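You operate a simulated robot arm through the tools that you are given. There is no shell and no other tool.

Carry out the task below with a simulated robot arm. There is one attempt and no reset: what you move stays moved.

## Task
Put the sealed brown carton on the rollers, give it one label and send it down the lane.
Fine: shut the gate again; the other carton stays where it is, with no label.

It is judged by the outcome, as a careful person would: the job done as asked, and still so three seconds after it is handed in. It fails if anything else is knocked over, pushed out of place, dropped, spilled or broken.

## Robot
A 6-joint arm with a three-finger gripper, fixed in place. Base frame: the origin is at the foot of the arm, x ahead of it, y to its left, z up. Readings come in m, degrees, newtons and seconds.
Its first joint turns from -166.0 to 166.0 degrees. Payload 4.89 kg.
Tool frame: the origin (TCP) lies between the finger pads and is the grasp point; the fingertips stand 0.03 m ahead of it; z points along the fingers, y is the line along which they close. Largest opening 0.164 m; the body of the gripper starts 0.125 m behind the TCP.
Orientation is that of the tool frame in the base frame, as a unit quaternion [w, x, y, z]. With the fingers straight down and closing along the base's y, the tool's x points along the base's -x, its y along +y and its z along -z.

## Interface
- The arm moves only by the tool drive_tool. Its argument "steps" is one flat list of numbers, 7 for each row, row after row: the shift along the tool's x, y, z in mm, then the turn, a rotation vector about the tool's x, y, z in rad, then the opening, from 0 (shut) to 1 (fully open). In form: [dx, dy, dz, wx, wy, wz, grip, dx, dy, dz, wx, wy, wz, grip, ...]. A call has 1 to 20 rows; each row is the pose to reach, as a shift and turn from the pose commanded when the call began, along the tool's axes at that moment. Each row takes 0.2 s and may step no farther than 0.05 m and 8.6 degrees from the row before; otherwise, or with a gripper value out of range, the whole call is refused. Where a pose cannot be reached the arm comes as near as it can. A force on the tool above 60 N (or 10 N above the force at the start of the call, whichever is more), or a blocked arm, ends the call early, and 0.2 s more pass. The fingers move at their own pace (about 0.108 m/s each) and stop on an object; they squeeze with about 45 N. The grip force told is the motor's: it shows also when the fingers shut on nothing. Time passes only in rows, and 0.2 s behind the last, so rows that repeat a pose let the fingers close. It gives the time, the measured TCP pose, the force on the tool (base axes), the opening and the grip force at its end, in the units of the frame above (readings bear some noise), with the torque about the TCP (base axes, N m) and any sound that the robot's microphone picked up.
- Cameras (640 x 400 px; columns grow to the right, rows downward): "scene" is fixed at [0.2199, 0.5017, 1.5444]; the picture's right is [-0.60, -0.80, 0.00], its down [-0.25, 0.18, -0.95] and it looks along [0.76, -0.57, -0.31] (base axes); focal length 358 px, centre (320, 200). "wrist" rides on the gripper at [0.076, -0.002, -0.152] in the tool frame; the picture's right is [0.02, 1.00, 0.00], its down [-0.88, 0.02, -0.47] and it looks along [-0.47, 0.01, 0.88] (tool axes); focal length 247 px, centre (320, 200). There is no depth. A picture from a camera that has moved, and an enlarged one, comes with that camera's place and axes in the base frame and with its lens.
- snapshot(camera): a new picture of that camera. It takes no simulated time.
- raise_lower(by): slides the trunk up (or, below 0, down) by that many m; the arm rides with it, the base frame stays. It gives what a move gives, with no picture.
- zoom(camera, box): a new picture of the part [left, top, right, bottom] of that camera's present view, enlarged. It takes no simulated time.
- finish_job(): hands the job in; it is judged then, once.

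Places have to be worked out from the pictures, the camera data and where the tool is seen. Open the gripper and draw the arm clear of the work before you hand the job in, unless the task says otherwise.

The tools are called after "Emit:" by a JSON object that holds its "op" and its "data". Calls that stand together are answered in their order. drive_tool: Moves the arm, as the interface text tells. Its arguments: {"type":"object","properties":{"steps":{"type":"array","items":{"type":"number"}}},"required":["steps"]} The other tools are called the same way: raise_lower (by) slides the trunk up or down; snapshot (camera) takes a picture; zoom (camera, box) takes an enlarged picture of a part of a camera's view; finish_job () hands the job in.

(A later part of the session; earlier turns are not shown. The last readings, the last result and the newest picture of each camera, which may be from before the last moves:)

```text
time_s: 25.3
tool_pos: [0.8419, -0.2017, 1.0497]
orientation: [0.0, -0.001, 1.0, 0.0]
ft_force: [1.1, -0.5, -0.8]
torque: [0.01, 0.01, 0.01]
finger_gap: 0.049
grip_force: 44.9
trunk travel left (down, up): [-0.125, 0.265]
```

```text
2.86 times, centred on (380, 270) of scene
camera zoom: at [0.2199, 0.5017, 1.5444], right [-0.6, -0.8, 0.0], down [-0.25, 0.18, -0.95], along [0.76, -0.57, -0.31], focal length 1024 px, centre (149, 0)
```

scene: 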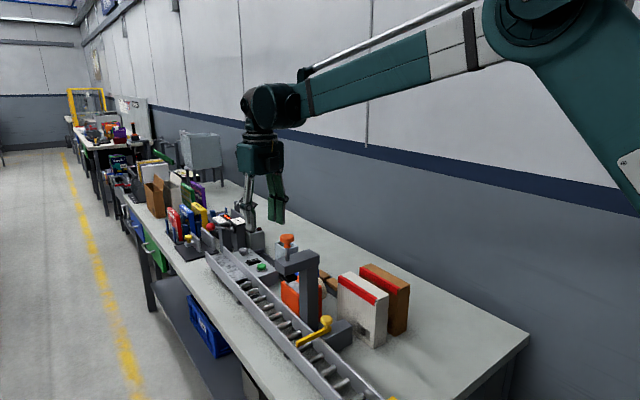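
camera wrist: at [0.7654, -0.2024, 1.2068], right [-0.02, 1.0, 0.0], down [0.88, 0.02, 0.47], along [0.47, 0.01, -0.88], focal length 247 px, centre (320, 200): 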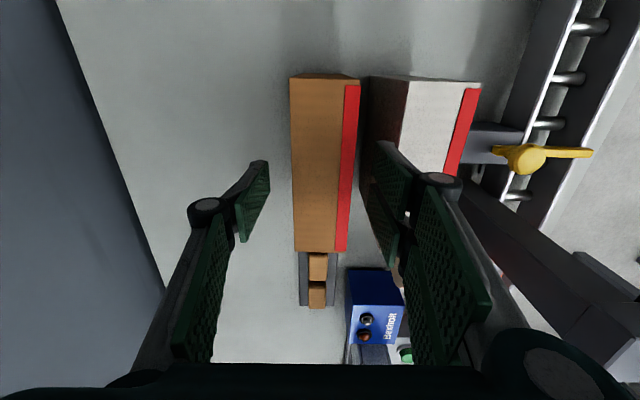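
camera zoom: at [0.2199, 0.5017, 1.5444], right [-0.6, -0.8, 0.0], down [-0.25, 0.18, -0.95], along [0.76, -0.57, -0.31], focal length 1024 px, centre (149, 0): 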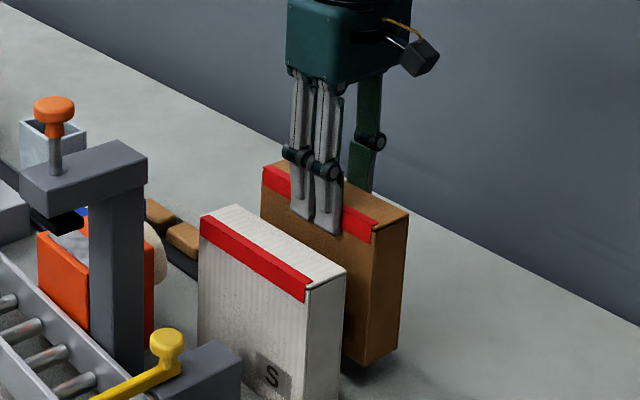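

The carton is held firmly and hangs level. I lift it to TCP z≈1.29 and go out to (1.02, -0.15), well behind and above everything.

Emit:
{"op": "drive_tool", "data": {"steps": [0, 0, -25, 0, 0, 0, 0, 0, 0, -55, 0, 0, 0, 0, 0, 0, -85, 0, 0, 0, 0, 0, 0, -115, 0, 0, 0, 0, 0, 0, -145, 0, 0, 0, 0, 0, 0, -175, 0, 0, 0, 0, 0, 0, -205, 0, 0, 0, 0, 0, 0, -230, 0, 0, 0, 0, 0, 0, -240, 0, 0, 0, 0, -20, 6, -240, 0, 0, 0, 0, -50, 14, -240, 0, 0, 0, 0, -80, 22, -240, 0, 0, 0, 0, -110, 30, -240, 0, 0, 0, 0, -140, 39, -240, 0, 0, 0, 0, -165, 46, -240, 0, 0, 0, 0, -178, 50, -240, 0, 0, 0, 0, -178, 50, -240, 0, 0, 0, 0]}}

Emit:
{"op": "snapshot", "data": {"camera": "scene"}}

Emit:
{"op": "snapshot", "data": {"camera": "wrist"}}

```text
time_s: 28.9
tool_pos: [1.0226, -0.1491, 1.2882]
orientation: [0.001, 0.0, 1.0, 0.0]
ft_force: [-0.1, 0.2, -0.7]
torque: [-0.02, 0.03, 0.0]
finger_gap: 0.0489
grip_force: 45.4
trunk travel left (down, up): [-0.125, 0.265]
```

```text
taken
```

scene: 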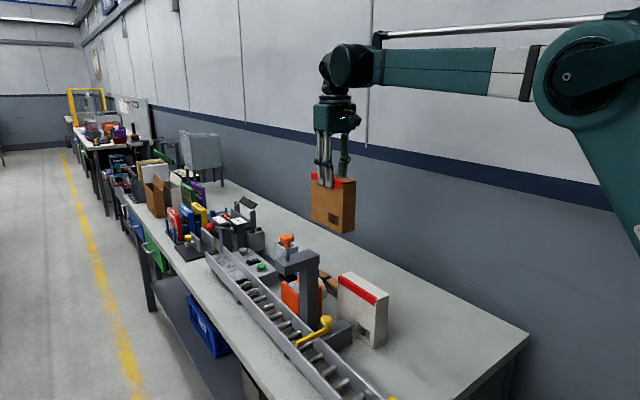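

```text
taken
camera wrist: at [0.9458, -0.15, 1.4408], right [-0.02, 1.0, 0.0], down [0.88, 0.02, 0.47], along [0.47, 0.01, -0.88], focal length 247 px, centre (320, 200)
```

wrist: 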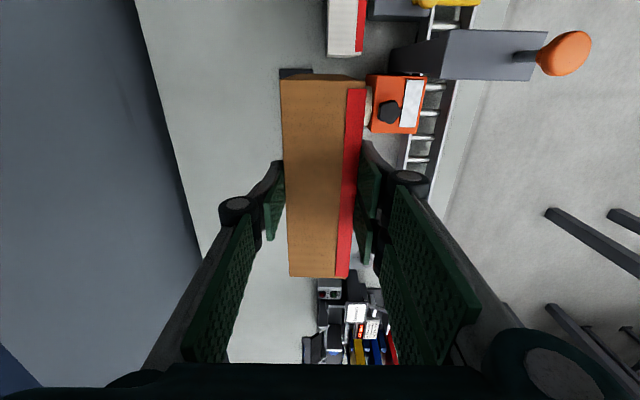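

The carton hangs level in the gripper. I now bring it across to y≈0.0755 over the upstream rollers at x≈1.035, keeping this height.

Emit:
{"op": "drive_tool", "data": {"steps": [-6, 20, 0, 0, 0, 0, 0, -12, 48, 0, 0, 0, 0, 0, -12.4, 78, 0, 0, 0, 0, 0, -12.4, 108, 0, 0, 0, 0, 0, -12.4, 138, 0, 0, 0, 0, 0, -12.4, 168, 0, 0, 0, 0, 0, -12.4, 195, 0, 0, 0, 0, 0, -12.4, 215, 0, 0, 0, 0, 0, -12.4, 224.6, 0, 0, 0, 0, 0, -12.4, 224.6, 0, 0, 0, 0, 0]}}

Emit:
{"op": "zoom", "data": {"camera": "scene", "box": [200, 90, 400, 340]}}

Emit:
{"op": "snapshot", "data": {"camera": "wrist"}}

```text
time_s: 31.1
tool_pos: [1.032, 0.0769, 1.2908]
orientation: [-0.001, -0.001, 1.0, -0.002]
ft_force: [0.0, 0.4, -1.1]
torque: [0.01, 0.02, 0.02]
finger_gap: 0.0488
grip_force: 45.3
trunk travel left (down, up): [-0.125, 0.265]
```

```text
1.60 times, centred on (300, 215) of scene
camera zoom: at [0.2199, 0.5017, 1.5444], right [-0.6, -0.8, 0.0], down [-0.25, 0.18, -0.95], along [0.76, -0.57, -0.31], focal length 573 px, centre (352, 176)
```

zoom: 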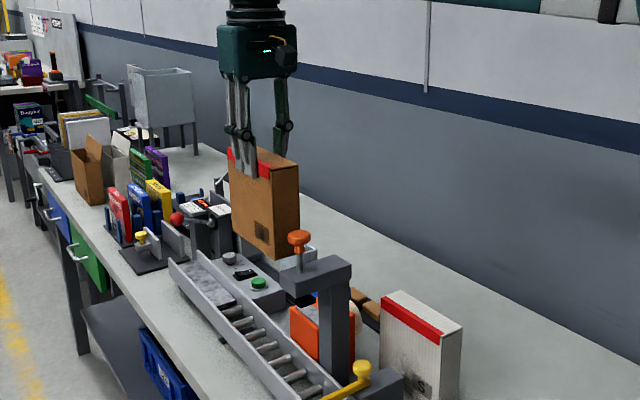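

```text
taken
camera wrist: at [0.957, 0.0758, 1.4427], right [-0.02, 1.0, 0.0], down [0.88, 0.02, 0.47], along [0.47, 0.01, -0.88], focal length 247 px, centre (320, 200)
```

wrist: 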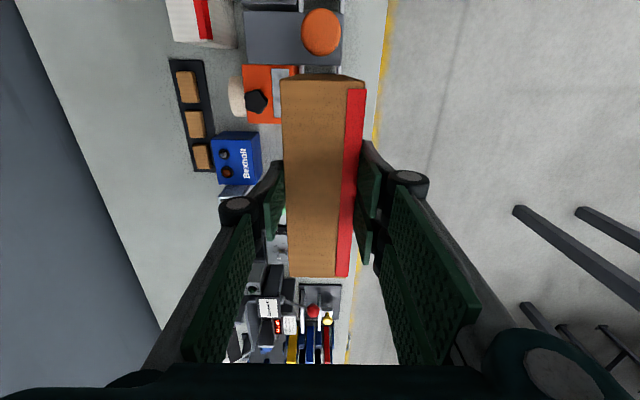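

Over the lane. I lower to TCP z≈1.10 (carton bottom ≈0.94, just above the rails) with a 2 mm y correction, then check alignment.

Emit:
{"op": "drive_tool", "data": {"steps": [0, -1.5, 30, 0, 0, 0, 0, 0, -1.7, 60, 0, 0, 0, 0, 0, -1.9, 90, 0, 0, 0, 0, 0, -1.9, 120, 0, 0, 0, 0, 0, -1.9, 150, 0, 0, 0, 0, 0, -1.9, 175, 0, 0, 0, 0, 0, -1.9, 187, 0, 0, 0, 0, 0, -1.9, 187, 0, 0, 0, 0]}}

Emit:
{"op": "zoom", "data": {"camera": "scene", "box": [220, 170, 340, 310]}}

Emit:
{"op": "zoom", "data": {"camera": "wrist", "box": [200, 0, 460, 290]}}

```text
time_s: 32.9
tool_pos: [1.0322, 0.0754, 1.1026]
orientation: [0.001, -0.001, 1.0, -0.001]
ft_force: [-0.5, 0.6, -0.5]
torque: [0.01, 0.08, 0.01]
finger_gap: 0.0491
grip_force: 44.9
trunk travel left (down, up): [-0.125, 0.265]
```

```text
2.86 times, centred on (280, 240) of scene
camera zoom: at [0.2199, 0.5017, 1.5444], right [-0.6, -0.8, 0.0], down [-0.25, 0.18, -0.95], along [0.76, -0.57, -0.31], focal length 1024 px, centre (434, 86)
```

zoom: 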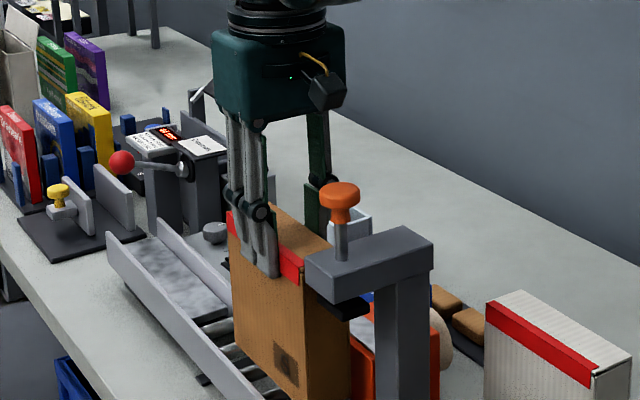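

```text
1.38 times, centred on (330, 145) of wrist
camera zoom: at [0.9564, 0.0727, 1.2544], right [-0.02, 1.0, 0.0], down [0.88, 0.02, 0.47], along [0.47, 0.01, -0.88], focal length 341 px, centre (306, 276)
```

zoom: 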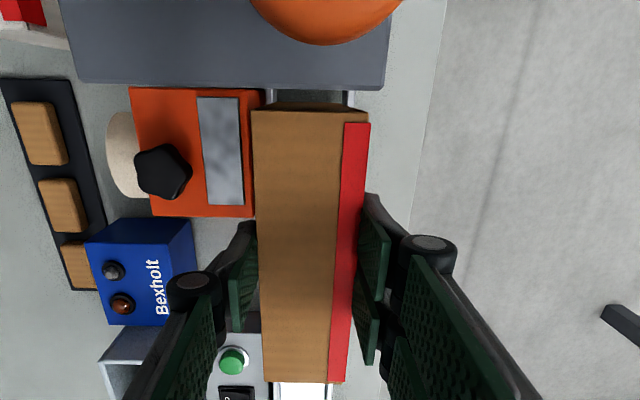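

I zoom at the carton's near end to see it against the rails below.

Emit:
{"op": "zoom", "data": {"camera": "wrist", "box": [270, 55, 380, 100]}}

Emit:
{"op": "zoom", "data": {"camera": "scene", "box": [250, 250, 320, 320]}}

Emit:
{"op": "zoom", "data": {"camera": "wrist", "box": [260, 240, 380, 300]}}

```text
5.82 times, centred on (325, 78) of wrist
camera zoom: at [0.9564, 0.0727, 1.2544], right [-0.02, 1.0, 0.0], down [0.88, 0.02, 0.47], along [0.47, 0.01, -0.88], focal length 1437 px, centre (291, 913)
```

zoom: 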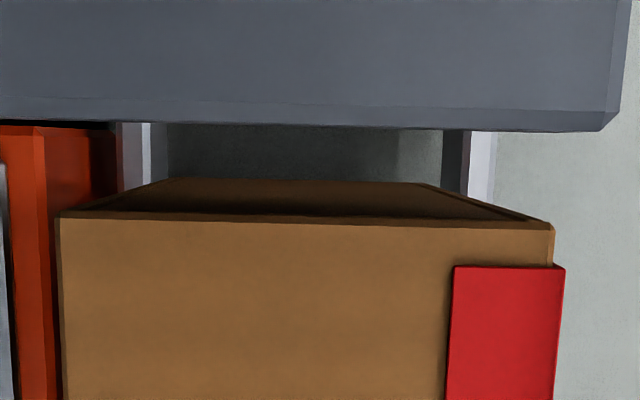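

```text
5.71 times, centred on (285, 285) of scene
camera zoom: at [0.2199, 0.5017, 1.5444], right [-0.6, -0.8, 0.0], down [-0.25, 0.18, -0.95], along [0.76, -0.57, -0.31], focal length 2047 px, centre (520, -286)
```

zoom: 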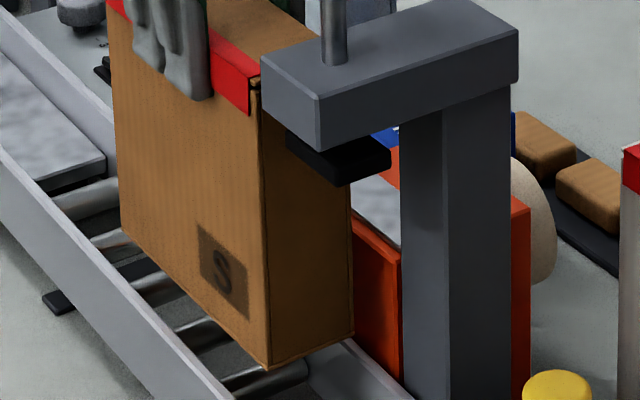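

```text
5.33 times, centred on (320, 270) of wrist
camera zoom: at [0.9564, 0.0727, 1.2544], right [-0.02, 1.0, 0.0], down [0.88, 0.02, 0.47], along [0.47, 0.01, -0.88], focal length 1317 px, centre (320, -173)
```

zoom: 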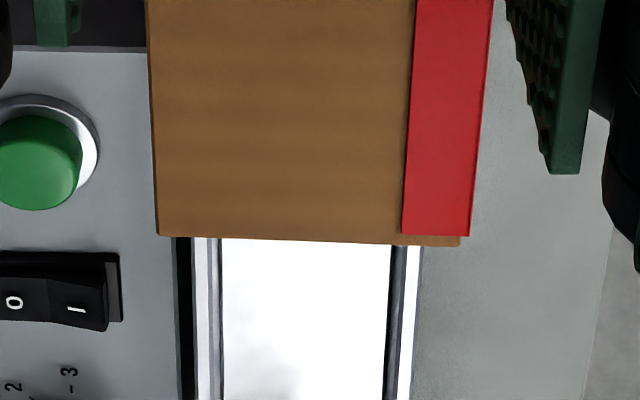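

The carton bottom sits about 3 mm toward -y of the lane centre, so I shift +2.5 mm in y and lower gently between the rails (30 mm).

Emit:
{"op": "drive_tool", "data": {"steps": [0, 2.5, 0, 0, 0, 0, 0, 0, 2.5, 10, 0, 0, 0, 0, 0, 2.5, 20, 0, 0, 0, 0, 0, 2.5, 30, 0, 0, 0, 0, 0, 2.5, 30, 0, 0, 0, 0]}}

Emit:
{"op": "zoom", "data": {"camera": "scene", "box": [225, 190, 325, 320]}}

Emit:
{"op": "zoom", "data": {"camera": "wrist", "box": [270, 40, 380, 100]}}

```text
time_s: 34.1
tool_pos: [1.0322, 0.0758, 1.0738]
orientation: [0.001, 0.0, 1.0, -0.001]
ft_force: [0.2, 0.1, -1.8]
torque: [-0.01, 0.08, 0.03]
finger_gap: 0.0489
grip_force: 44.8
trunk travel left (down, up): [-0.125, 0.265]
```

```text
3.08 times, centred on (275, 255) of scene
camera zoom: at [0.2199, 0.5017, 1.5444], right [-0.6, -0.8, 0.0], down [-0.25, 0.18, -0.95], along [0.76, -0.57, -0.31], focal length 1102 px, centre (458, 31)
```

zoom: 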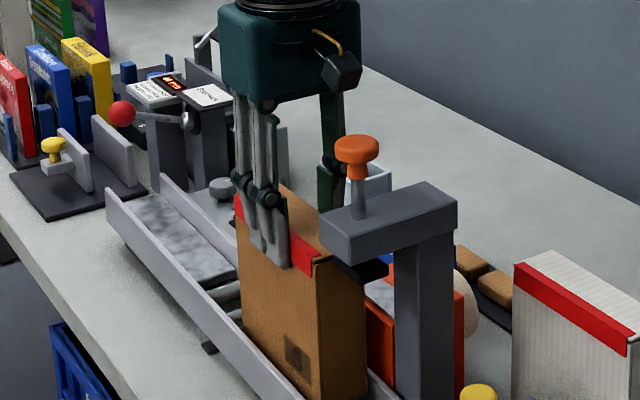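

```text
5.82 times, centred on (325, 70) of wrist
camera zoom: at [0.9567, 0.075, 1.2252], right [-0.02, 1.0, 0.0], down [0.88, 0.02, 0.47], along [0.47, 0.01, -0.88], focal length 1437 px, centre (291, 956)
```

zoom: 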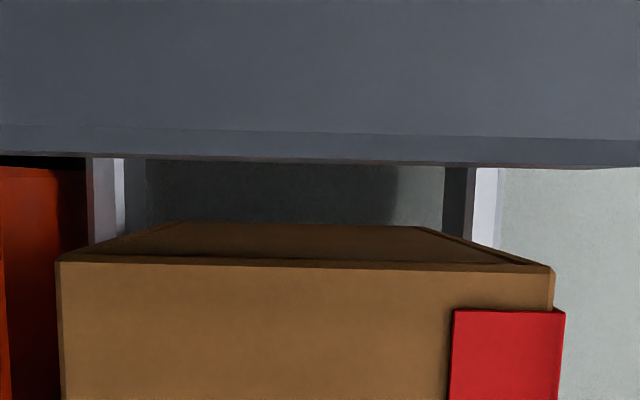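

Now nearly centred (≈1 mm) and the carton's lower edge is at rail level. I lower another 12 mm and read the force.

Emit:
{"op": "drive_tool", "data": {"steps": [0, 0.8, 6, 0, 0, 0, 0, 0, 0.8, 12, 0, 0, 0, 0, 0, 0.8, 12, 0, 0, 0, 0]}}

Emit:
{"op": "zoom", "data": {"camera": "scene", "box": [225, 190, 325, 320]}}

```text
time_s: 34.9
tool_pos: [1.0331, 0.0768, 1.0607]
orientation: [0.0, -0.001, 1.0, 0.001]
ft_force: [0.2, -0.4, -0.2]
torque: [-0.01, 0.0, 0.02]
finger_gap: 0.0491
grip_force: 44.9
trunk travel left (down, up): [-0.125, 0.265]
```

```text
3.08 times, centred on (275, 255) of scene
camera zoom: at [0.2199, 0.5017, 1.5444], right [-0.6, -0.8, 0.0], down [-0.25, 0.18, -0.95], along [0.76, -0.57, -0.31], focal length 1102 px, centre (458, 31)
```

zoom: 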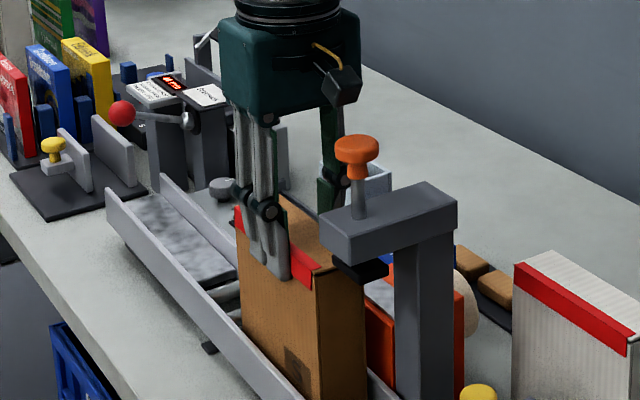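

No contact yet; the camera still clears the orange knob by a good margin. I continue in small steps.

Emit:
{"op": "drive_tool", "data": {"steps": [0, 0, 3, 0, 0, 0, 0, 0, 0, 6, 0, 0, 0, 0, 0, 0, 6, 0, 0, 0, 0]}}

```text
time_s: 35.7
tool_pos: [1.0308, 0.0769, 1.0566]
orientation: [0.001, -0.001, 1.0, 0.0]
ft_force: [-0.4, 0.3, 26.3]
torque: [0.13, -1.1, 0.04]
finger_gap: 0.0491
grip_force: 45.0
trunk travel left (down, up): [-0.125, 0.265]
```

Contact at TCP z≈1.057: the upstream end touched a roller first, which confirms the slope toward the gate. I ease up 2 mm to take off the preload before releasing.

Emit:
{"op": "drive_tool", "data": {"steps": [0, 0, -1.5, 0, 0, 0, 0, 0, 0, -1.5, 0, 0, 0, 0]}}

Emit:
{"op": "zoom", "data": {"camera": "wrist", "box": [270, 30, 380, 100]}}

Emit:
{"op": "zoom", "data": {"camera": "scene", "box": [240, 220, 340, 340]}}

```text
time_s: 36.3
tool_pos: [1.0319, 0.0769, 1.0562]
orientation: [0.001, -0.001, 1.0, 0.0]
ft_force: [-0.2, 0.5, 12.4]
torque: [0.08, -0.55, 0.05]
finger_gap: 0.049
grip_force: 44.8
trunk travel left (down, up): [-0.125, 0.265]
```

```text
5.71 times, centred on (325, 65) of wrist
camera zoom: at [0.9561, 0.0754, 1.2089], right [-0.02, 1.0, 0.0], down [0.88, 0.02, 0.47], along [0.47, 0.01, -0.88], focal length 1411 px, centre (291, 971)
```

zoom: 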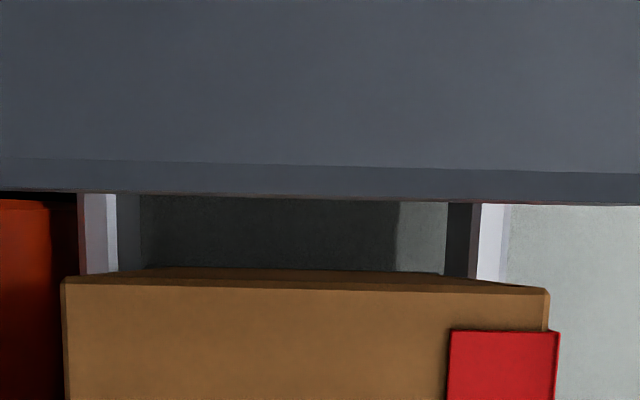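

```text
3.33 times, centred on (290, 280) of scene
camera zoom: at [0.2199, 0.5017, 1.5444], right [-0.6, -0.8, 0.0], down [-0.25, 0.18, -0.95], along [0.76, -0.57, -0.31], focal length 1194 px, centre (420, -67)
```

zoom: 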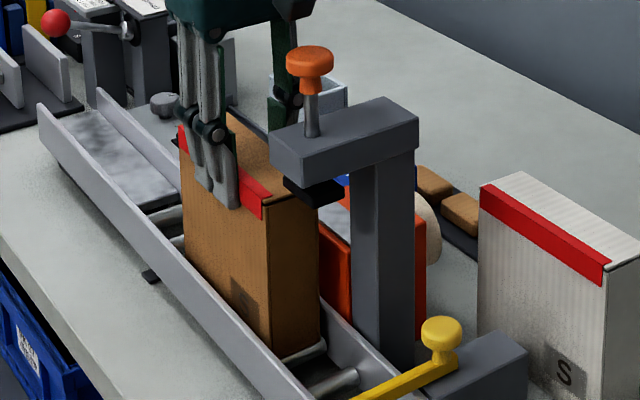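

The carton is between the rails with its bottom on the rollers. I ease up another 1 mm and open the fingers.

Emit:
{"op": "drive_tool", "data": {"steps": [0, 0, -1, 0, 0, 0, 0, 0, 0, -1, 0, 0, 0, 0.48, 0, 0, -1, 0, 0, 0, 0.48, 0, 0, -1, 0, 0, 0, 0.48]}}

Emit:
{"op": "zoom", "data": {"camera": "scene", "box": [240, 220, 340, 340]}}

Emit:
{"op": "snapshot", "data": {"camera": "wrist"}}

```text
time_s: 37.3
tool_pos: [1.0323, 0.077, 1.0556]
orientation: [0.0, 0.0, 1.0, -0.001]
ft_force: [0.7, -0.9, -0.9]
torque: [0.01, 0.0, 0.0]
finger_gap: 0.0786
grip_force: 0.0
trunk travel left (down, up): [-0.125, 0.265]
```

```text
3.33 times, centred on (290, 280) of scene
camera zoom: at [0.2199, 0.5017, 1.5444], right [-0.6, -0.8, 0.0], down [-0.25, 0.18, -0.95], along [0.76, -0.57, -0.31], focal length 1194 px, centre (420, -67)
```

zoom: 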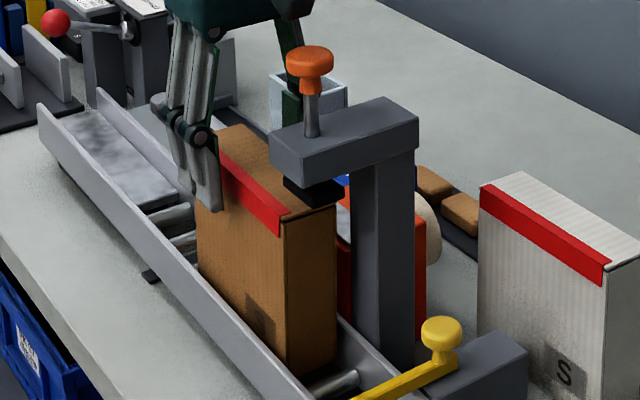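

```text
taken
camera wrist: at [0.9565, 0.0757, 1.2094], right [-0.02, 1.0, 0.0], down [0.88, 0.02, 0.47], along [0.47, 0.01, -0.88], focal length 247 px, centre (320, 200)
```

wrist: 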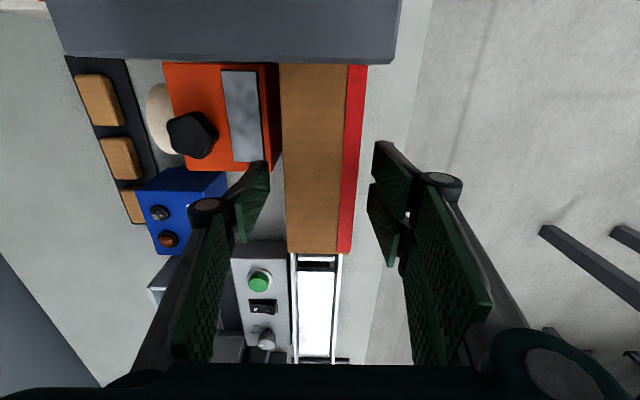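

The carton is rolling down by itself under the labeller. I hold still for two seconds to let it reach the gate.

Emit:
{"op": "drive_tool", "data": {"steps": [0, 0, 0, 0, 0, 0, 0.48, 0, 0, 0, 0, 0, 0, 0.48, 0, 0, 0, 0, 0, 0, 0.48, 0, 0, 0, 0, 0, 0, 0.48, 0, 0, 0, 0, 0, 0, 0.48, 0, 0, 0, 0, 0, 0, 0.48, 0, 0, 0, 0, 0, 0, 0.48, 0, 0, 0, 0, 0, 0, 0.48, 0, 0, 0, 0, 0, 0, 0.48, 0, 0, 0, 0, 0, 0, 0.48]}}

Emit:
{"op": "zoom", "data": {"camera": "scene", "box": [240, 220, 360, 360]}}

Emit:
{"op": "snapshot", "data": {"camera": "wrist"}}

```text
time_s: 39.5
tool_pos: [1.0325, 0.0763, 1.0568]
orientation: [0.0, -0.001, 1.0, 0.0]
ft_force: [0.2, -1.4, -0.6]
torque: [-0.03, -0.01, -0.02]
finger_gap: 0.0789
grip_force: 0.0
trunk travel left (down, up): [-0.125, 0.265]
```

```text
2.86 times, centred on (300, 290) of scene
camera zoom: at [0.2199, 0.5017, 1.5444], right [-0.6, -0.8, 0.0], down [-0.25, 0.18, -0.95], along [0.76, -0.57, -0.31], focal length 1024 px, centre (377, -57)
```

zoom: 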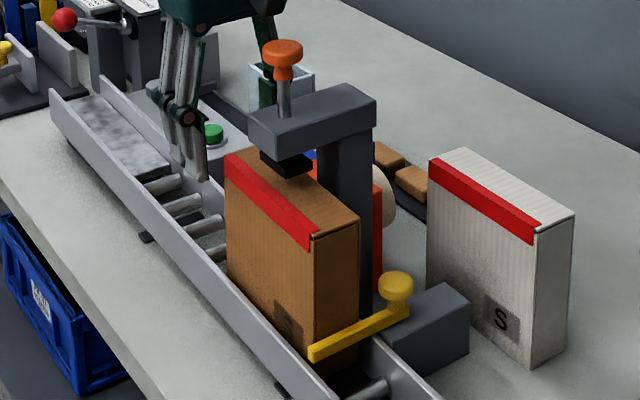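

```text
taken
camera wrist: at [0.9565, 0.0757, 1.2095], right [-0.02, 1.0, 0.0], down [0.88, 0.02, 0.47], along [0.47, 0.01, -0.88], focal length 247 px, centre (320, 200)
```

wrist: 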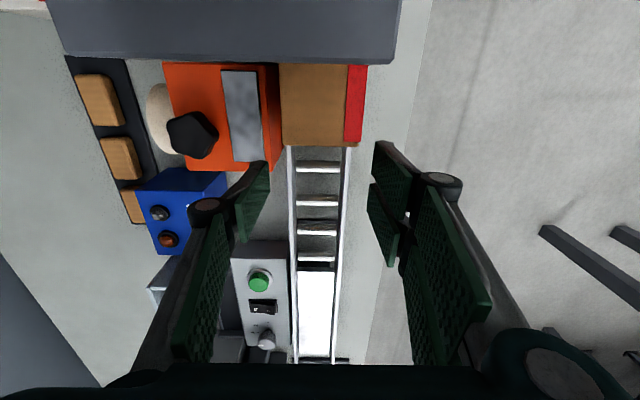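

The brown carton now rests against the gate directly beneath the pad. I rise clear to z≈1.27, close the fingers, and move above the orange knob.

Emit:
{"op": "drive_tool", "data": {"steps": [0, 0, -30, 0, 0, 0, 0.48, 0, 0, -70, 0, 0, 0, 0.48, 0, 0, -110, 0, 0, 0, 0.48, 0, 0, -150, 0, 0, 0, 0.48, 0, 0, -190, 0, 0, 0, 0.3, 0, 0, -210, 0, 0, 0, 0.1, 30, -0.5, -210, 0, 0, 0, 0, 60, -0.5, -210, 0, 0, 0, 0, 90, -0.5, -210, 0, 0, 0, 0, 108, -0.5, -210, 0, 0, 0, 0, 108, -0.5, -210, 0, 0, 0, 0, 108, -0.5, -210, 0, 0, 0, 0]}}

Emit:
{"op": "zoom", "data": {"camera": "scene", "box": [230, 150, 370, 330]}}

Emit:
{"op": "snapshot", "data": {"camera": "wrist"}}

```text
time_s: 42.1
tool_pos: [0.9254, 0.0773, 1.267]
orientation: [0.001, -0.001, 1.0, 0.0]
ft_force: [-0.6, -0.1, 0.4]
torque: [0.01, -0.08, -0.04]
finger_gap: 0.0
grip_force: 45.3
trunk travel left (down, up): [-0.125, 0.265]
```

```text
2.22 times, centred on (300, 240) of scene
camera zoom: at [0.2199, 0.5017, 1.5444], right [-0.6, -0.8, 0.0], down [-0.25, 0.18, -0.95], along [0.76, -0.57, -0.31], focal length 796 px, centre (364, 111)
```

zoom: 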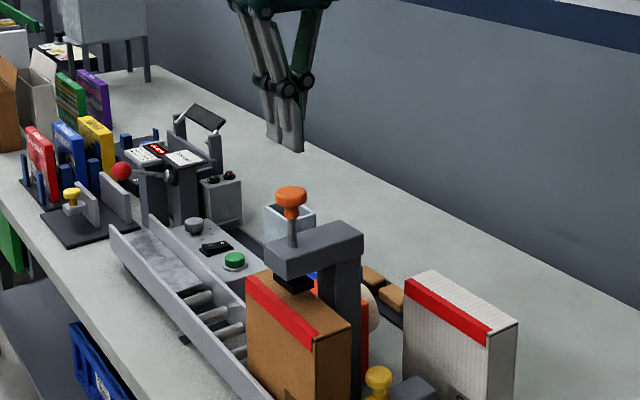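

```text
taken
camera wrist: at [0.8487, 0.0769, 1.4201], right [-0.02, 1.0, 0.0], down [0.88, 0.02, 0.47], along [0.47, 0.01, -0.88], focal length 247 px, centre (320, 200)
```

wrist: 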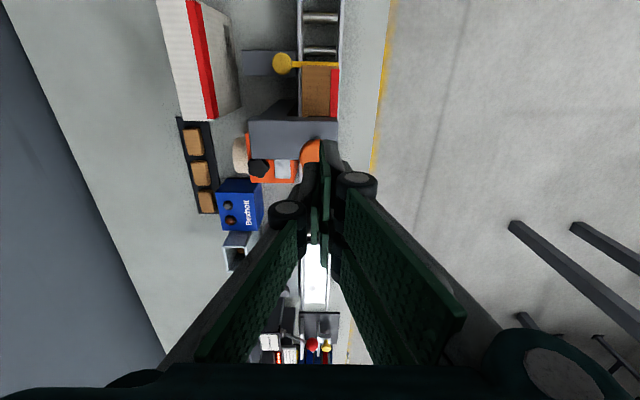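

Closed fingertips line up above the knob. I descend to just above it, then press in small steps watching the force.

Emit:
{"op": "drive_tool", "data": {"steps": [1, -1.5, 15, 0, 0, 0, 0, 1, -1.5, 30, 0, 0, 0, 0, 1, -1.5, 40, 0, 0, 0, 0, 1, -1.5, 40, 0, 0, 0, 0]}}

Emit:
{"op": "zoom", "data": {"camera": "scene", "box": [250, 190, 350, 300]}}

Emit:
{"op": "zoom", "data": {"camera": "wrist", "box": [250, 60, 400, 260]}}

```text
time_s: 43.1
tool_pos: [0.9241, 0.0751, 1.2275]
orientation: [0.001, -0.001, 1.0, 0.0]
ft_force: [0.9, -0.5, -0.8]
torque: [0.05, 0.0, -0.02]
finger_gap: 0.0001
grip_force: 45.2
trunk travel left (down, up): [-0.125, 0.265]
```

```text
3.64 times, centred on (300, 245) of scene
camera zoom: at [0.2199, 0.5017, 1.5444], right [-0.6, -0.8, 0.0], down [-0.25, 0.18, -0.95], along [0.76, -0.57, -0.31], focal length 1303 px, centre (393, 36)
```

zoom: 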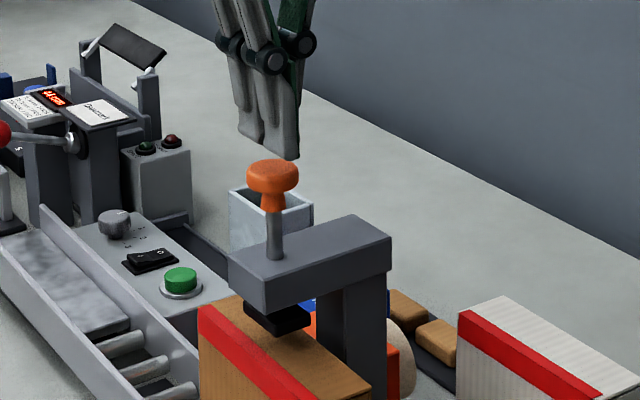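

```text
2.00 times, centred on (325, 160) of wrist
camera zoom: at [0.8481, 0.0741, 1.3805], right [-0.02, 1.0, 0.0], down [0.88, 0.02, 0.47], along [0.47, 0.01, -0.88], focal length 494 px, centre (310, 280)
```

zoom: 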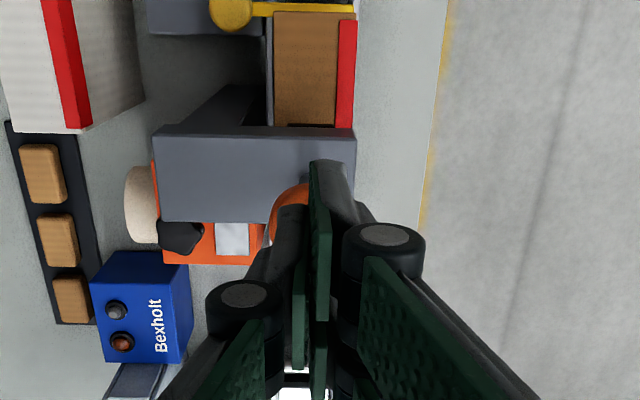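

The fingertips are a few millimetres above the knob. I press down in steps, checking force and pad position.

Emit:
{"op": "drive_tool", "data": {"steps": [0, 0, 5, 0, 0, 0, 0, 0, 0, 10, 0, 0, 0, 0, 0, 0, 15, 0, 0, 0, 0, 0, 0, 15, 0, 0, 0, 0]}}

Emit:
{"op": "zoom", "data": {"camera": "scene", "box": [250, 190, 350, 300]}}

```text
time_s: 44.1
tool_pos: [0.9237, 0.0756, 1.2108]
orientation: [0.001, -0.001, 1.0, 0.0]
ft_force: [0.7, -0.2, -0.3]
torque: [0.03, 0.0, 0.01]
finger_gap: 0.0
grip_force: 44.7
trunk travel left (down, up): [-0.125, 0.265]
```

```text
3.64 times, centred on (300, 245) of scene
camera zoom: at [0.2199, 0.5017, 1.5444], right [-0.6, -0.8, 0.0], down [-0.25, 0.18, -0.95], along [0.76, -0.57, -0.31], focal length 1303 px, centre (393, 36)
```

zoom: 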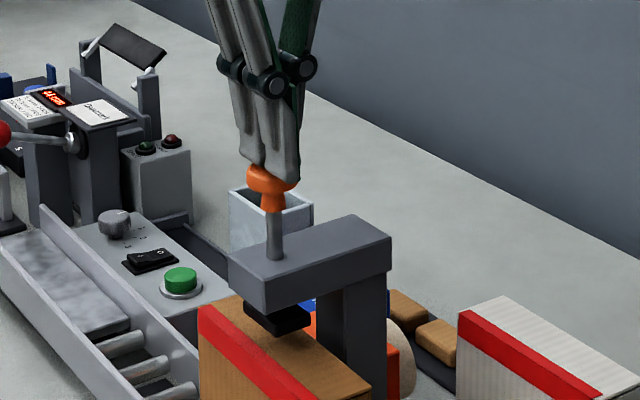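

Still no contact force; the tips are about at the knob's top. I continue pressing in 5 mm steps.

Emit:
{"op": "drive_tool", "data": {"steps": [0, 0, 3, 0, 0, 0, 0, 0, 0, 6, 0, 0, 0, 0, 0, 0, 9, 0, 0, 0, 0, 0, 0, 9, 0, 0, 0, 0]}}

Emit:
{"op": "zoom", "data": {"camera": "scene", "box": [250, 190, 350, 300]}}

```text
time_s: 45.1
tool_pos: [0.9237, 0.0735, 1.2037]
orientation: [0.0, -0.002, 1.0, -0.001]
ft_force: [0.8, 1.6, 1.5]
torque: [0.04, 0.03, 0.02]
finger_gap: 0.0001
grip_force: 44.9
trunk travel left (down, up): [-0.125, 0.265]
```

```text
3.64 times, centred on (300, 245) of scene
camera zoom: at [0.2199, 0.5017, 1.5444], right [-0.6, -0.8, 0.0], down [-0.25, 0.18, -0.95], along [0.76, -0.57, -0.31], focal length 1303 px, centre (393, 36)
```

zoom: 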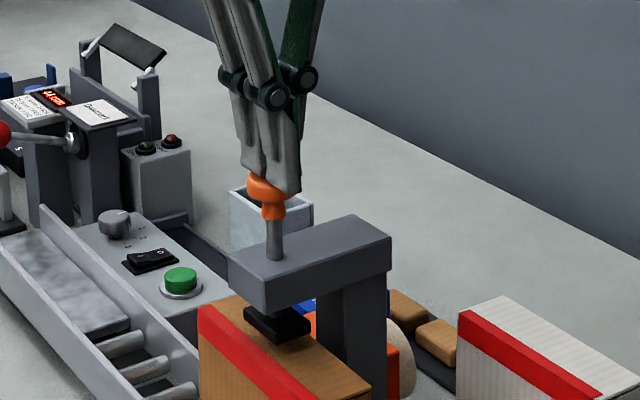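

The plunger is moving with light force and the pad is descending. I continue the single stroke.

Emit:
{"op": "drive_tool", "data": {"steps": [0, 1, 3, 0, 0, 0, 0, 0, 1, 6, 0, 0, 0, 0, 0, 1, 9, 0, 0, 0, 0, 0, 1, 9, 0, 0, 0, 0]}}

Emit:
{"op": "zoom", "data": {"camera": "scene", "box": [250, 190, 350, 300]}}

```text
time_s: 46.1
tool_pos: [0.9232, 0.0764, 1.1955]
orientation: [0.001, -0.001, 1.0, 0.001]
ft_force: [-0.7, -0.7, 3.2]
torque: [-0.01, 0.0, -0.03]
finger_gap: 0.006
grip_force: 45.1
trunk travel left (down, up): [-0.125, 0.265]
heard: click
```

```text
3.64 times, centred on (300, 245) of scene
camera zoom: at [0.2199, 0.5017, 1.5444], right [-0.6, -0.8, 0.0], down [-0.25, 0.18, -0.95], along [0.76, -0.57, -0.31], focal length 1303 px, centre (393, 36)
```

zoom: 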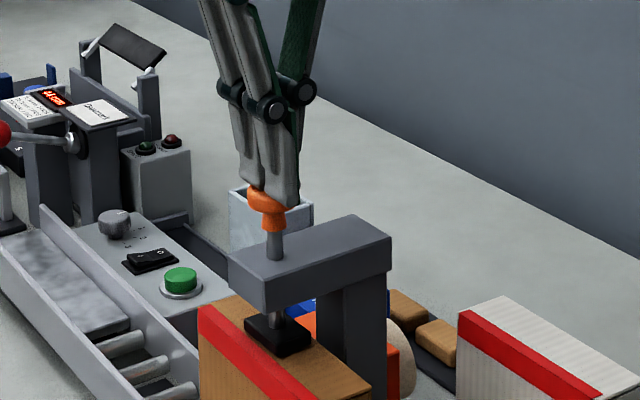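

A click was heard and the pad is down on the carton. I lift straight off the knob and look for the label.

Emit:
{"op": "drive_tool", "data": {"steps": [0, 0, -10, 0, 0, 0, 0, 0, 0, -30, 0, 0, 0, 0, 0, 0, -60, 0, 0, 0, 0, 0, 0, -100, 0, 0, 0, 0, 40, 0, -110, 0, 0, 0, 0, 80, 0, -110, 0, 0, 0, 0, 80, 0, -110, 0, 0, 0, 0]}}

Emit:
{"op": "zoom", "data": {"camera": "scene", "box": [250, 190, 370, 330]}}

Emit:
{"op": "snapshot", "data": {"camera": "wrist"}}

```text
time_s: 47.7
tool_pos: [0.8412, 0.0744, 1.3067]
orientation: [0.0, 0.0, 1.0, 0.0]
ft_force: [-1.2, 0.1, 0.2]
torque: [0.02, -0.19, -0.02]
finger_gap: 0.0
grip_force: 45.1
trunk travel left (down, up): [-0.125, 0.265]
```

```text
2.86 times, centred on (310, 260) of scene
camera zoom: at [0.2199, 0.5017, 1.5444], right [-0.6, -0.8, 0.0], down [-0.25, 0.18, -0.95], along [0.76, -0.57, -0.31], focal length 1024 px, centre (349, 29)
```

zoom: 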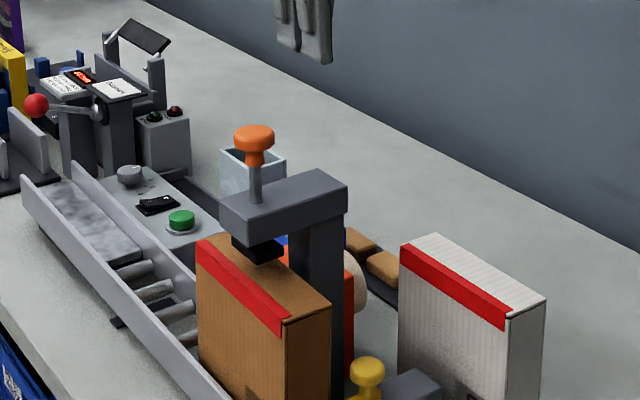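

```text
taken
camera wrist: at [0.7656, 0.0736, 1.4593], right [-0.02, 1.0, 0.0], down [0.88, 0.02, 0.47], along [0.47, 0.01, -0.88], focal length 247 px, centre (320, 200)
```

wrist: 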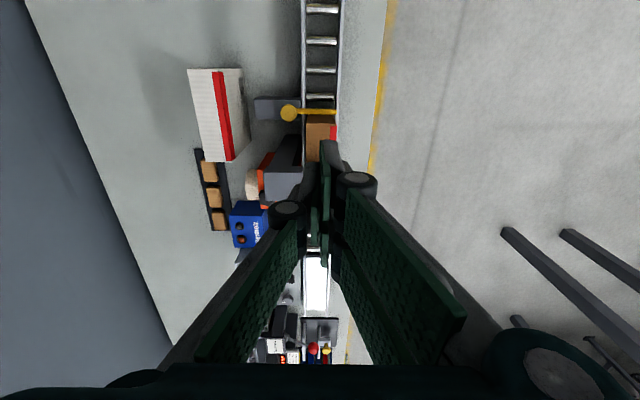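

The plunger has sprung back. I zoom in on the carton top under the pad to see whether a label is there.

Emit:
{"op": "zoom", "data": {"camera": "scene", "box": [290, 260, 340, 310]}}

Emit:
{"op": "zoom", "data": {"camera": "wrist", "box": [260, 90, 360, 180]}}

```text
8.00 times, centred on (315, 285) of scene
camera zoom: at [0.2199, 0.5017, 1.5444], right [-0.6, -0.8, 0.0], down [-0.25, 0.18, -0.95], along [0.76, -0.57, -0.31], focal length 2866 px, centre (360, -480)
```

zoom: 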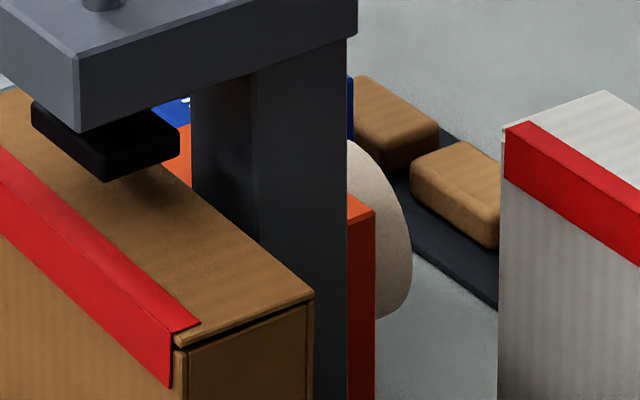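

```text
4.44 times, centred on (310, 135) of wrist
camera zoom: at [0.7656, 0.0736, 1.4593], right [-0.02, 1.0, 0.0], down [0.88, 0.02, 0.47], along [0.47, 0.01, -0.88], focal length 1098 px, centre (364, 489)
```

zoom: 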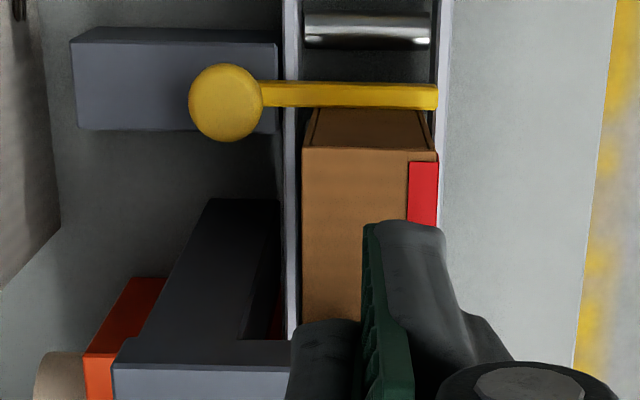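

No label is visible yet at the pad's spot; the stroke was only about 11 mm. Before doing anything else I inspect all visible faces of the carton and the pad closely.

Emit:
{"op": "zoom", "data": {"camera": "scene", "box": [270, 255, 350, 355]}}

Emit:
{"op": "zoom", "data": {"camera": "scene", "box": [255, 225, 325, 290]}}

```text
4.00 times, centred on (310, 305) of scene
camera zoom: at [0.2199, 0.5017, 1.5444], right [-0.6, -0.8, 0.0], down [-0.25, 0.18, -0.95], along [0.76, -0.57, -0.31], focal length 1433 px, centre (360, -220)
```

zoom: 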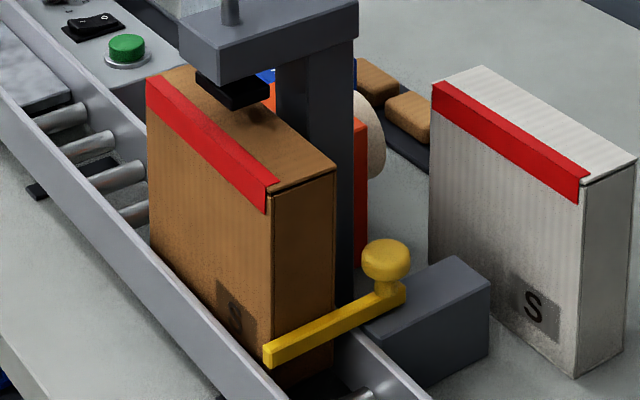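

```text
6.15 times, centred on (290, 258) of scene
camera zoom: at [0.2199, 0.5017, 1.5444], right [-0.6, -0.8, 0.0], down [-0.25, 0.18, -0.95], along [0.76, -0.57, -0.31], focal length 2205 px, centre (505, -154)
```

zoom: 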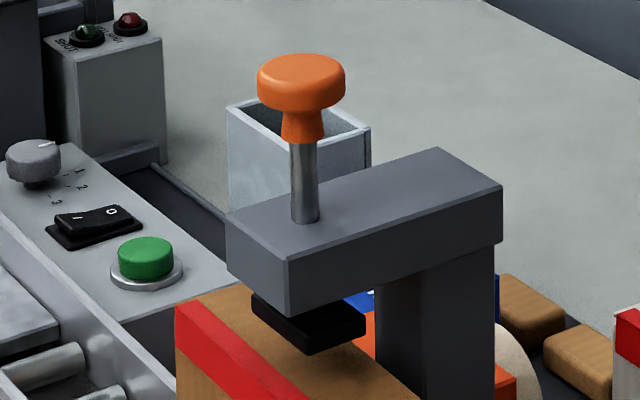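

The carton top shows no label, and the first stroke was short and light (3 N) and didn't leave one. I go back over the knob, offset 5 mm in y so one fingertip bears squarely on it, and will press a full stroke.

Emit:
{"op": "drive_tool", "data": {"steps": [-40, 3, 0, 0, 0, 0, 0, -82, 6, 0, 0, 0, 0, 0, -82.5, 6.5, 40, 0, 0, 0, 0, -82.5, 6.5, 75, 0, 0, 0, 0, -82.5, 6.5, 95, 0, 0, 0, 0, -82.5, 6.5, 95, 0, 0, 0, 0]}}

Emit:
{"op": "zoom", "data": {"camera": "scene", "box": [250, 190, 350, 300]}}

```text
time_s: 49.1
tool_pos: [0.9271, 0.0831, 1.2099]
orientation: [0.0, 0.0, 1.0, -0.001]
ft_force: [0.2, -0.1, -0.1]
torque: [-0.01, 0.0, 0.0]
finger_gap: 0.0001
grip_force: 44.9
trunk travel left (down, up): [-0.125, 0.265]
```

```text
3.64 times, centred on (300, 245) of scene
camera zoom: at [0.2199, 0.5017, 1.5444], right [-0.6, -0.8, 0.0], down [-0.25, 0.18, -0.95], along [0.76, -0.57, -0.31], focal length 1303 px, centre (393, 36)
```

zoom: 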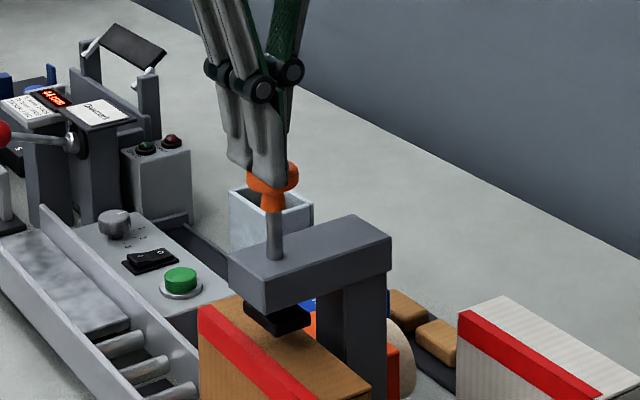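

Slightly over-shifted; I trim 2 mm in x and y and start the stroke.

Emit:
{"op": "drive_tool", "data": {"steps": [2, -2, 3, 0, 0, 0, 0, 2, -2, 6, 0, 0, 0, 0, 2, -2, 6, 0, 0, 0, 0]}}

Emit:
{"op": "zoom", "data": {"camera": "scene", "box": [250, 190, 350, 300]}}

```text
time_s: 49.9
tool_pos: [0.9239, 0.0815, 1.2029]
orientation: [-0.001, -0.002, 1.0, -0.001]
ft_force: [-0.7, -0.6, 1.9]
torque: [0.01, -0.02, -0.04]
finger_gap: 0.0
grip_force: 45.3
trunk travel left (down, up): [-0.125, 0.265]
```

```text
3.64 times, centred on (300, 245) of scene
camera zoom: at [0.2199, 0.5017, 1.5444], right [-0.6, -0.8, 0.0], down [-0.25, 0.18, -0.95], along [0.76, -0.57, -0.31], focal length 1303 px, centre (393, 36)
```

zoom: 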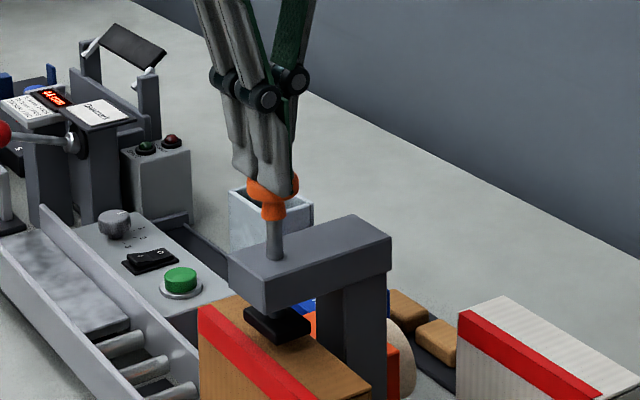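

Plunger moving again with light spring force. I continue 4 mm at a time.

Emit:
{"op": "drive_tool", "data": {"steps": [0, 0, 2, 0, 0, 0, 0, 0, 0, 4, 0, 0, 0, 0, 0, 0, 4, 0, 0, 0, 0]}}

Emit:
{"op": "zoom", "data": {"camera": "scene", "box": [260, 240, 330, 310]}}

```text
time_s: 50.7
tool_pos: [0.925, 0.0809, 1.1985]
orientation: [0.0, 0.0, 1.0, 0.0]
ft_force: [0.9, -1.4, 2.4]
torque: [-0.07, -0.03, 0.02]
finger_gap: 0.0001
grip_force: 45.0
trunk travel left (down, up): [-0.125, 0.265]
```

```text
5.71 times, centred on (295, 275) of scene
camera zoom: at [0.2199, 0.5017, 1.5444], right [-0.6, -0.8, 0.0], down [-0.25, 0.18, -0.95], along [0.76, -0.57, -0.31], focal length 2047 px, centre (463, -229)
```

zoom: 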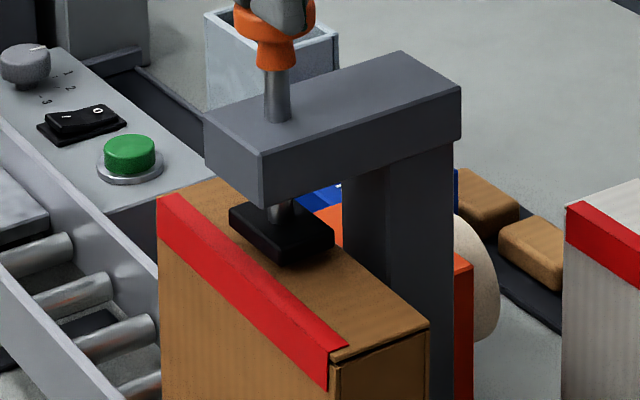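

The pad is very near the carton top now. I continue 3 mm.

Emit:
{"op": "drive_tool", "data": {"steps": [0, 0, 1.5, 0, 0, 0, 0, 0, 0, 3, 0, 0, 0, 0, 0, 0, 3, 0, 0, 0, 0]}}

Emit:
{"op": "zoom", "data": {"camera": "scene", "box": [260, 240, 330, 310]}}

```text
time_s: 51.5
tool_pos: [0.9236, 0.0809, 1.1958]
orientation: [-0.001, -0.001, 1.0, -0.001]
ft_force: [-0.2, 1.7, 4.5]
torque: [-0.02, -0.03, -0.01]
finger_gap: 0.0
grip_force: 45.3
trunk travel left (down, up): [-0.125, 0.265]
heard: click
```

```text
5.71 times, centred on (295, 275) of scene
camera zoom: at [0.2199, 0.5017, 1.5444], right [-0.6, -0.8, 0.0], down [-0.25, 0.18, -0.95], along [0.76, -0.57, -0.31], focal length 2047 px, centre (463, -229)
```

zoom: 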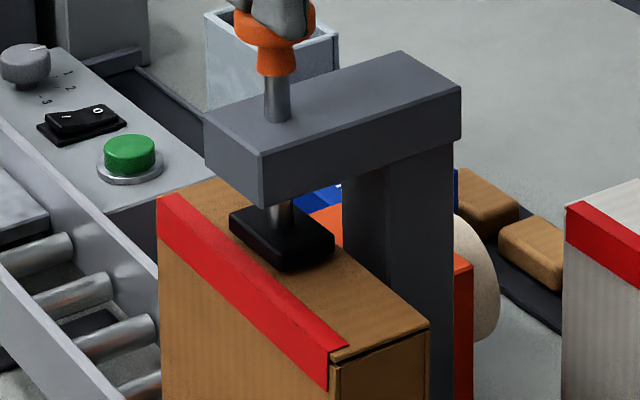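

Click again at the same depth, pad apparently at the carton. I keep pressing the same stroke a little further to feel for firm contact.

Emit:
{"op": "drive_tool", "data": {"steps": [0, 0, 1.5, 0, 0, 0, 0, 0, 0, 3, 0, 0, 0, 0, 0, 0, 3, 0, 0, 0, 0]}}

Emit:
{"op": "zoom", "data": {"camera": "scene", "box": [260, 240, 330, 310]}}

```text
time_s: 52.3
tool_pos: [0.9238, 0.0798, 1.1924]
orientation: [0.0, -0.001, 1.0, -0.001]
ft_force: [-0.3, 1.8, 3.7]
torque: [0.05, -0.03, -0.01]
finger_gap: 0.0
grip_force: 45.5
trunk travel left (down, up): [-0.125, 0.265]
```

```text
5.71 times, centred on (295, 275) of scene
camera zoom: at [0.2199, 0.5017, 1.5444], right [-0.6, -0.8, 0.0], down [-0.25, 0.18, -0.95], along [0.76, -0.57, -0.31], focal length 2047 px, centre (463, -229)
```

zoom: 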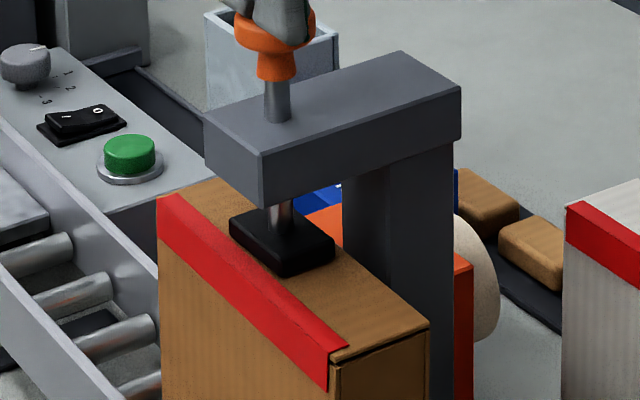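

The plunger still moves freely with only spring force, so the pad is not on the carton yet. I keep going in the same stroke.

Emit:
{"op": "drive_tool", "data": {"steps": [0, -0.5, 1.5, 0, 0, 0, 0, 0, -0.5, 3, 0, 0, 0, 0, 0, -0.5, 3, 0, 0, 0, 0]}}

Emit:
{"op": "zoom", "data": {"camera": "scene", "box": [260, 240, 330, 310]}}

```text
time_s: 53.1
tool_pos: [0.9236, 0.0815, 1.1898]
orientation: [0.001, -0.001, 1.0, 0.0]
ft_force: [8.0, 3.3, 29.5]
torque: [0.03, -0.38, 0.07]
finger_gap: 0.006
grip_force: 45.2
trunk travel left (down, up): [-0.125, 0.265]
```

```text
5.71 times, centred on (295, 275) of scene
camera zoom: at [0.2199, 0.5017, 1.5444], right [-0.6, -0.8, 0.0], down [-0.25, 0.18, -0.95], along [0.76, -0.57, -0.31], focal length 2047 px, centre (463, -229)
```

zoom: 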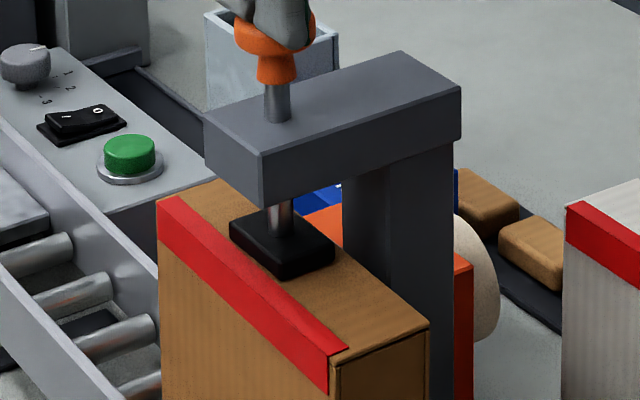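

Firm contact now (about 30 N). I lift straight off and inspect the carton top.

Emit:
{"op": "drive_tool", "data": {"steps": [0, 0, -5, 0, 0, 0, 0, 0, 0, -15, 0, 0, 0, 0, 0, 0, -40, 0, 0, 0, 0, 0, 0, -80, 0, 0, 0, 0, 20, 0, -110, 0, 0, 0, 0, 60, 0, -110, 0, 0, 0, 0, 100, 0, -110, 0, 0, 0, 0, 100, 0, -110, 0, 0, 0, 0]}}

Emit:
{"op": "zoom", "data": {"camera": "scene", "box": [260, 240, 330, 310]}}

Emit:
{"op": "zoom", "data": {"camera": "scene", "box": [270, 255, 350, 355]}}

```text
time_s: 54.9
tool_pos: [0.8253, 0.078, 1.2993]
orientation: [0.0, -0.001, 1.0, 0.0]
ft_force: [-1.1, 0.8, 0.1]
torque: [0.0, -0.2, 0.0]
finger_gap: 0.0001
grip_force: 45.3
trunk travel left (down, up): [-0.125, 0.265]
```

```text
5.71 times, centred on (295, 275) of scene
camera zoom: at [0.2199, 0.5017, 1.5444], right [-0.6, -0.8, 0.0], down [-0.25, 0.18, -0.95], along [0.76, -0.57, -0.31], focal length 2047 px, centre (463, -229)
```

zoom: 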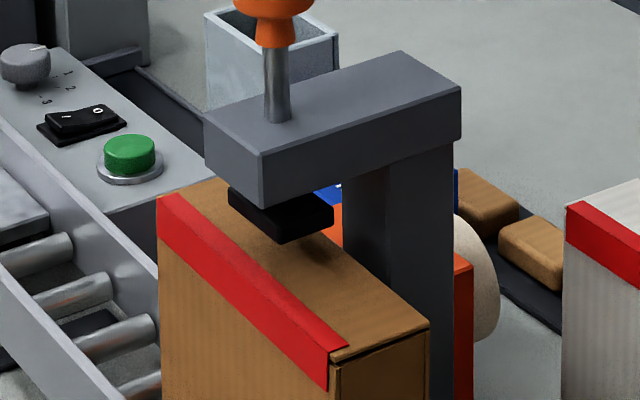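

```text
4.00 times, centred on (310, 305) of scene
camera zoom: at [0.2199, 0.5017, 1.5444], right [-0.6, -0.8, 0.0], down [-0.25, 0.18, -0.95], along [0.76, -0.57, -0.31], focal length 1433 px, centre (360, -220)
```

zoom: 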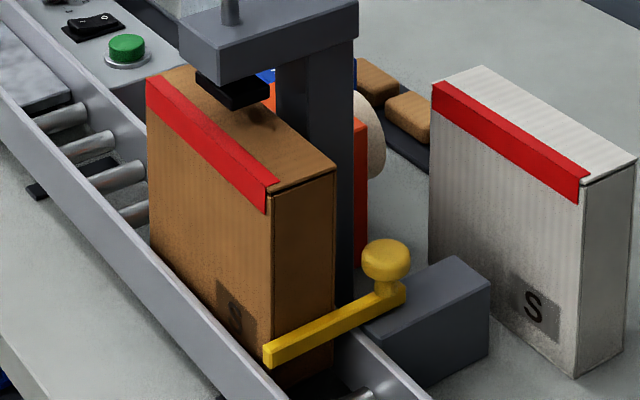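

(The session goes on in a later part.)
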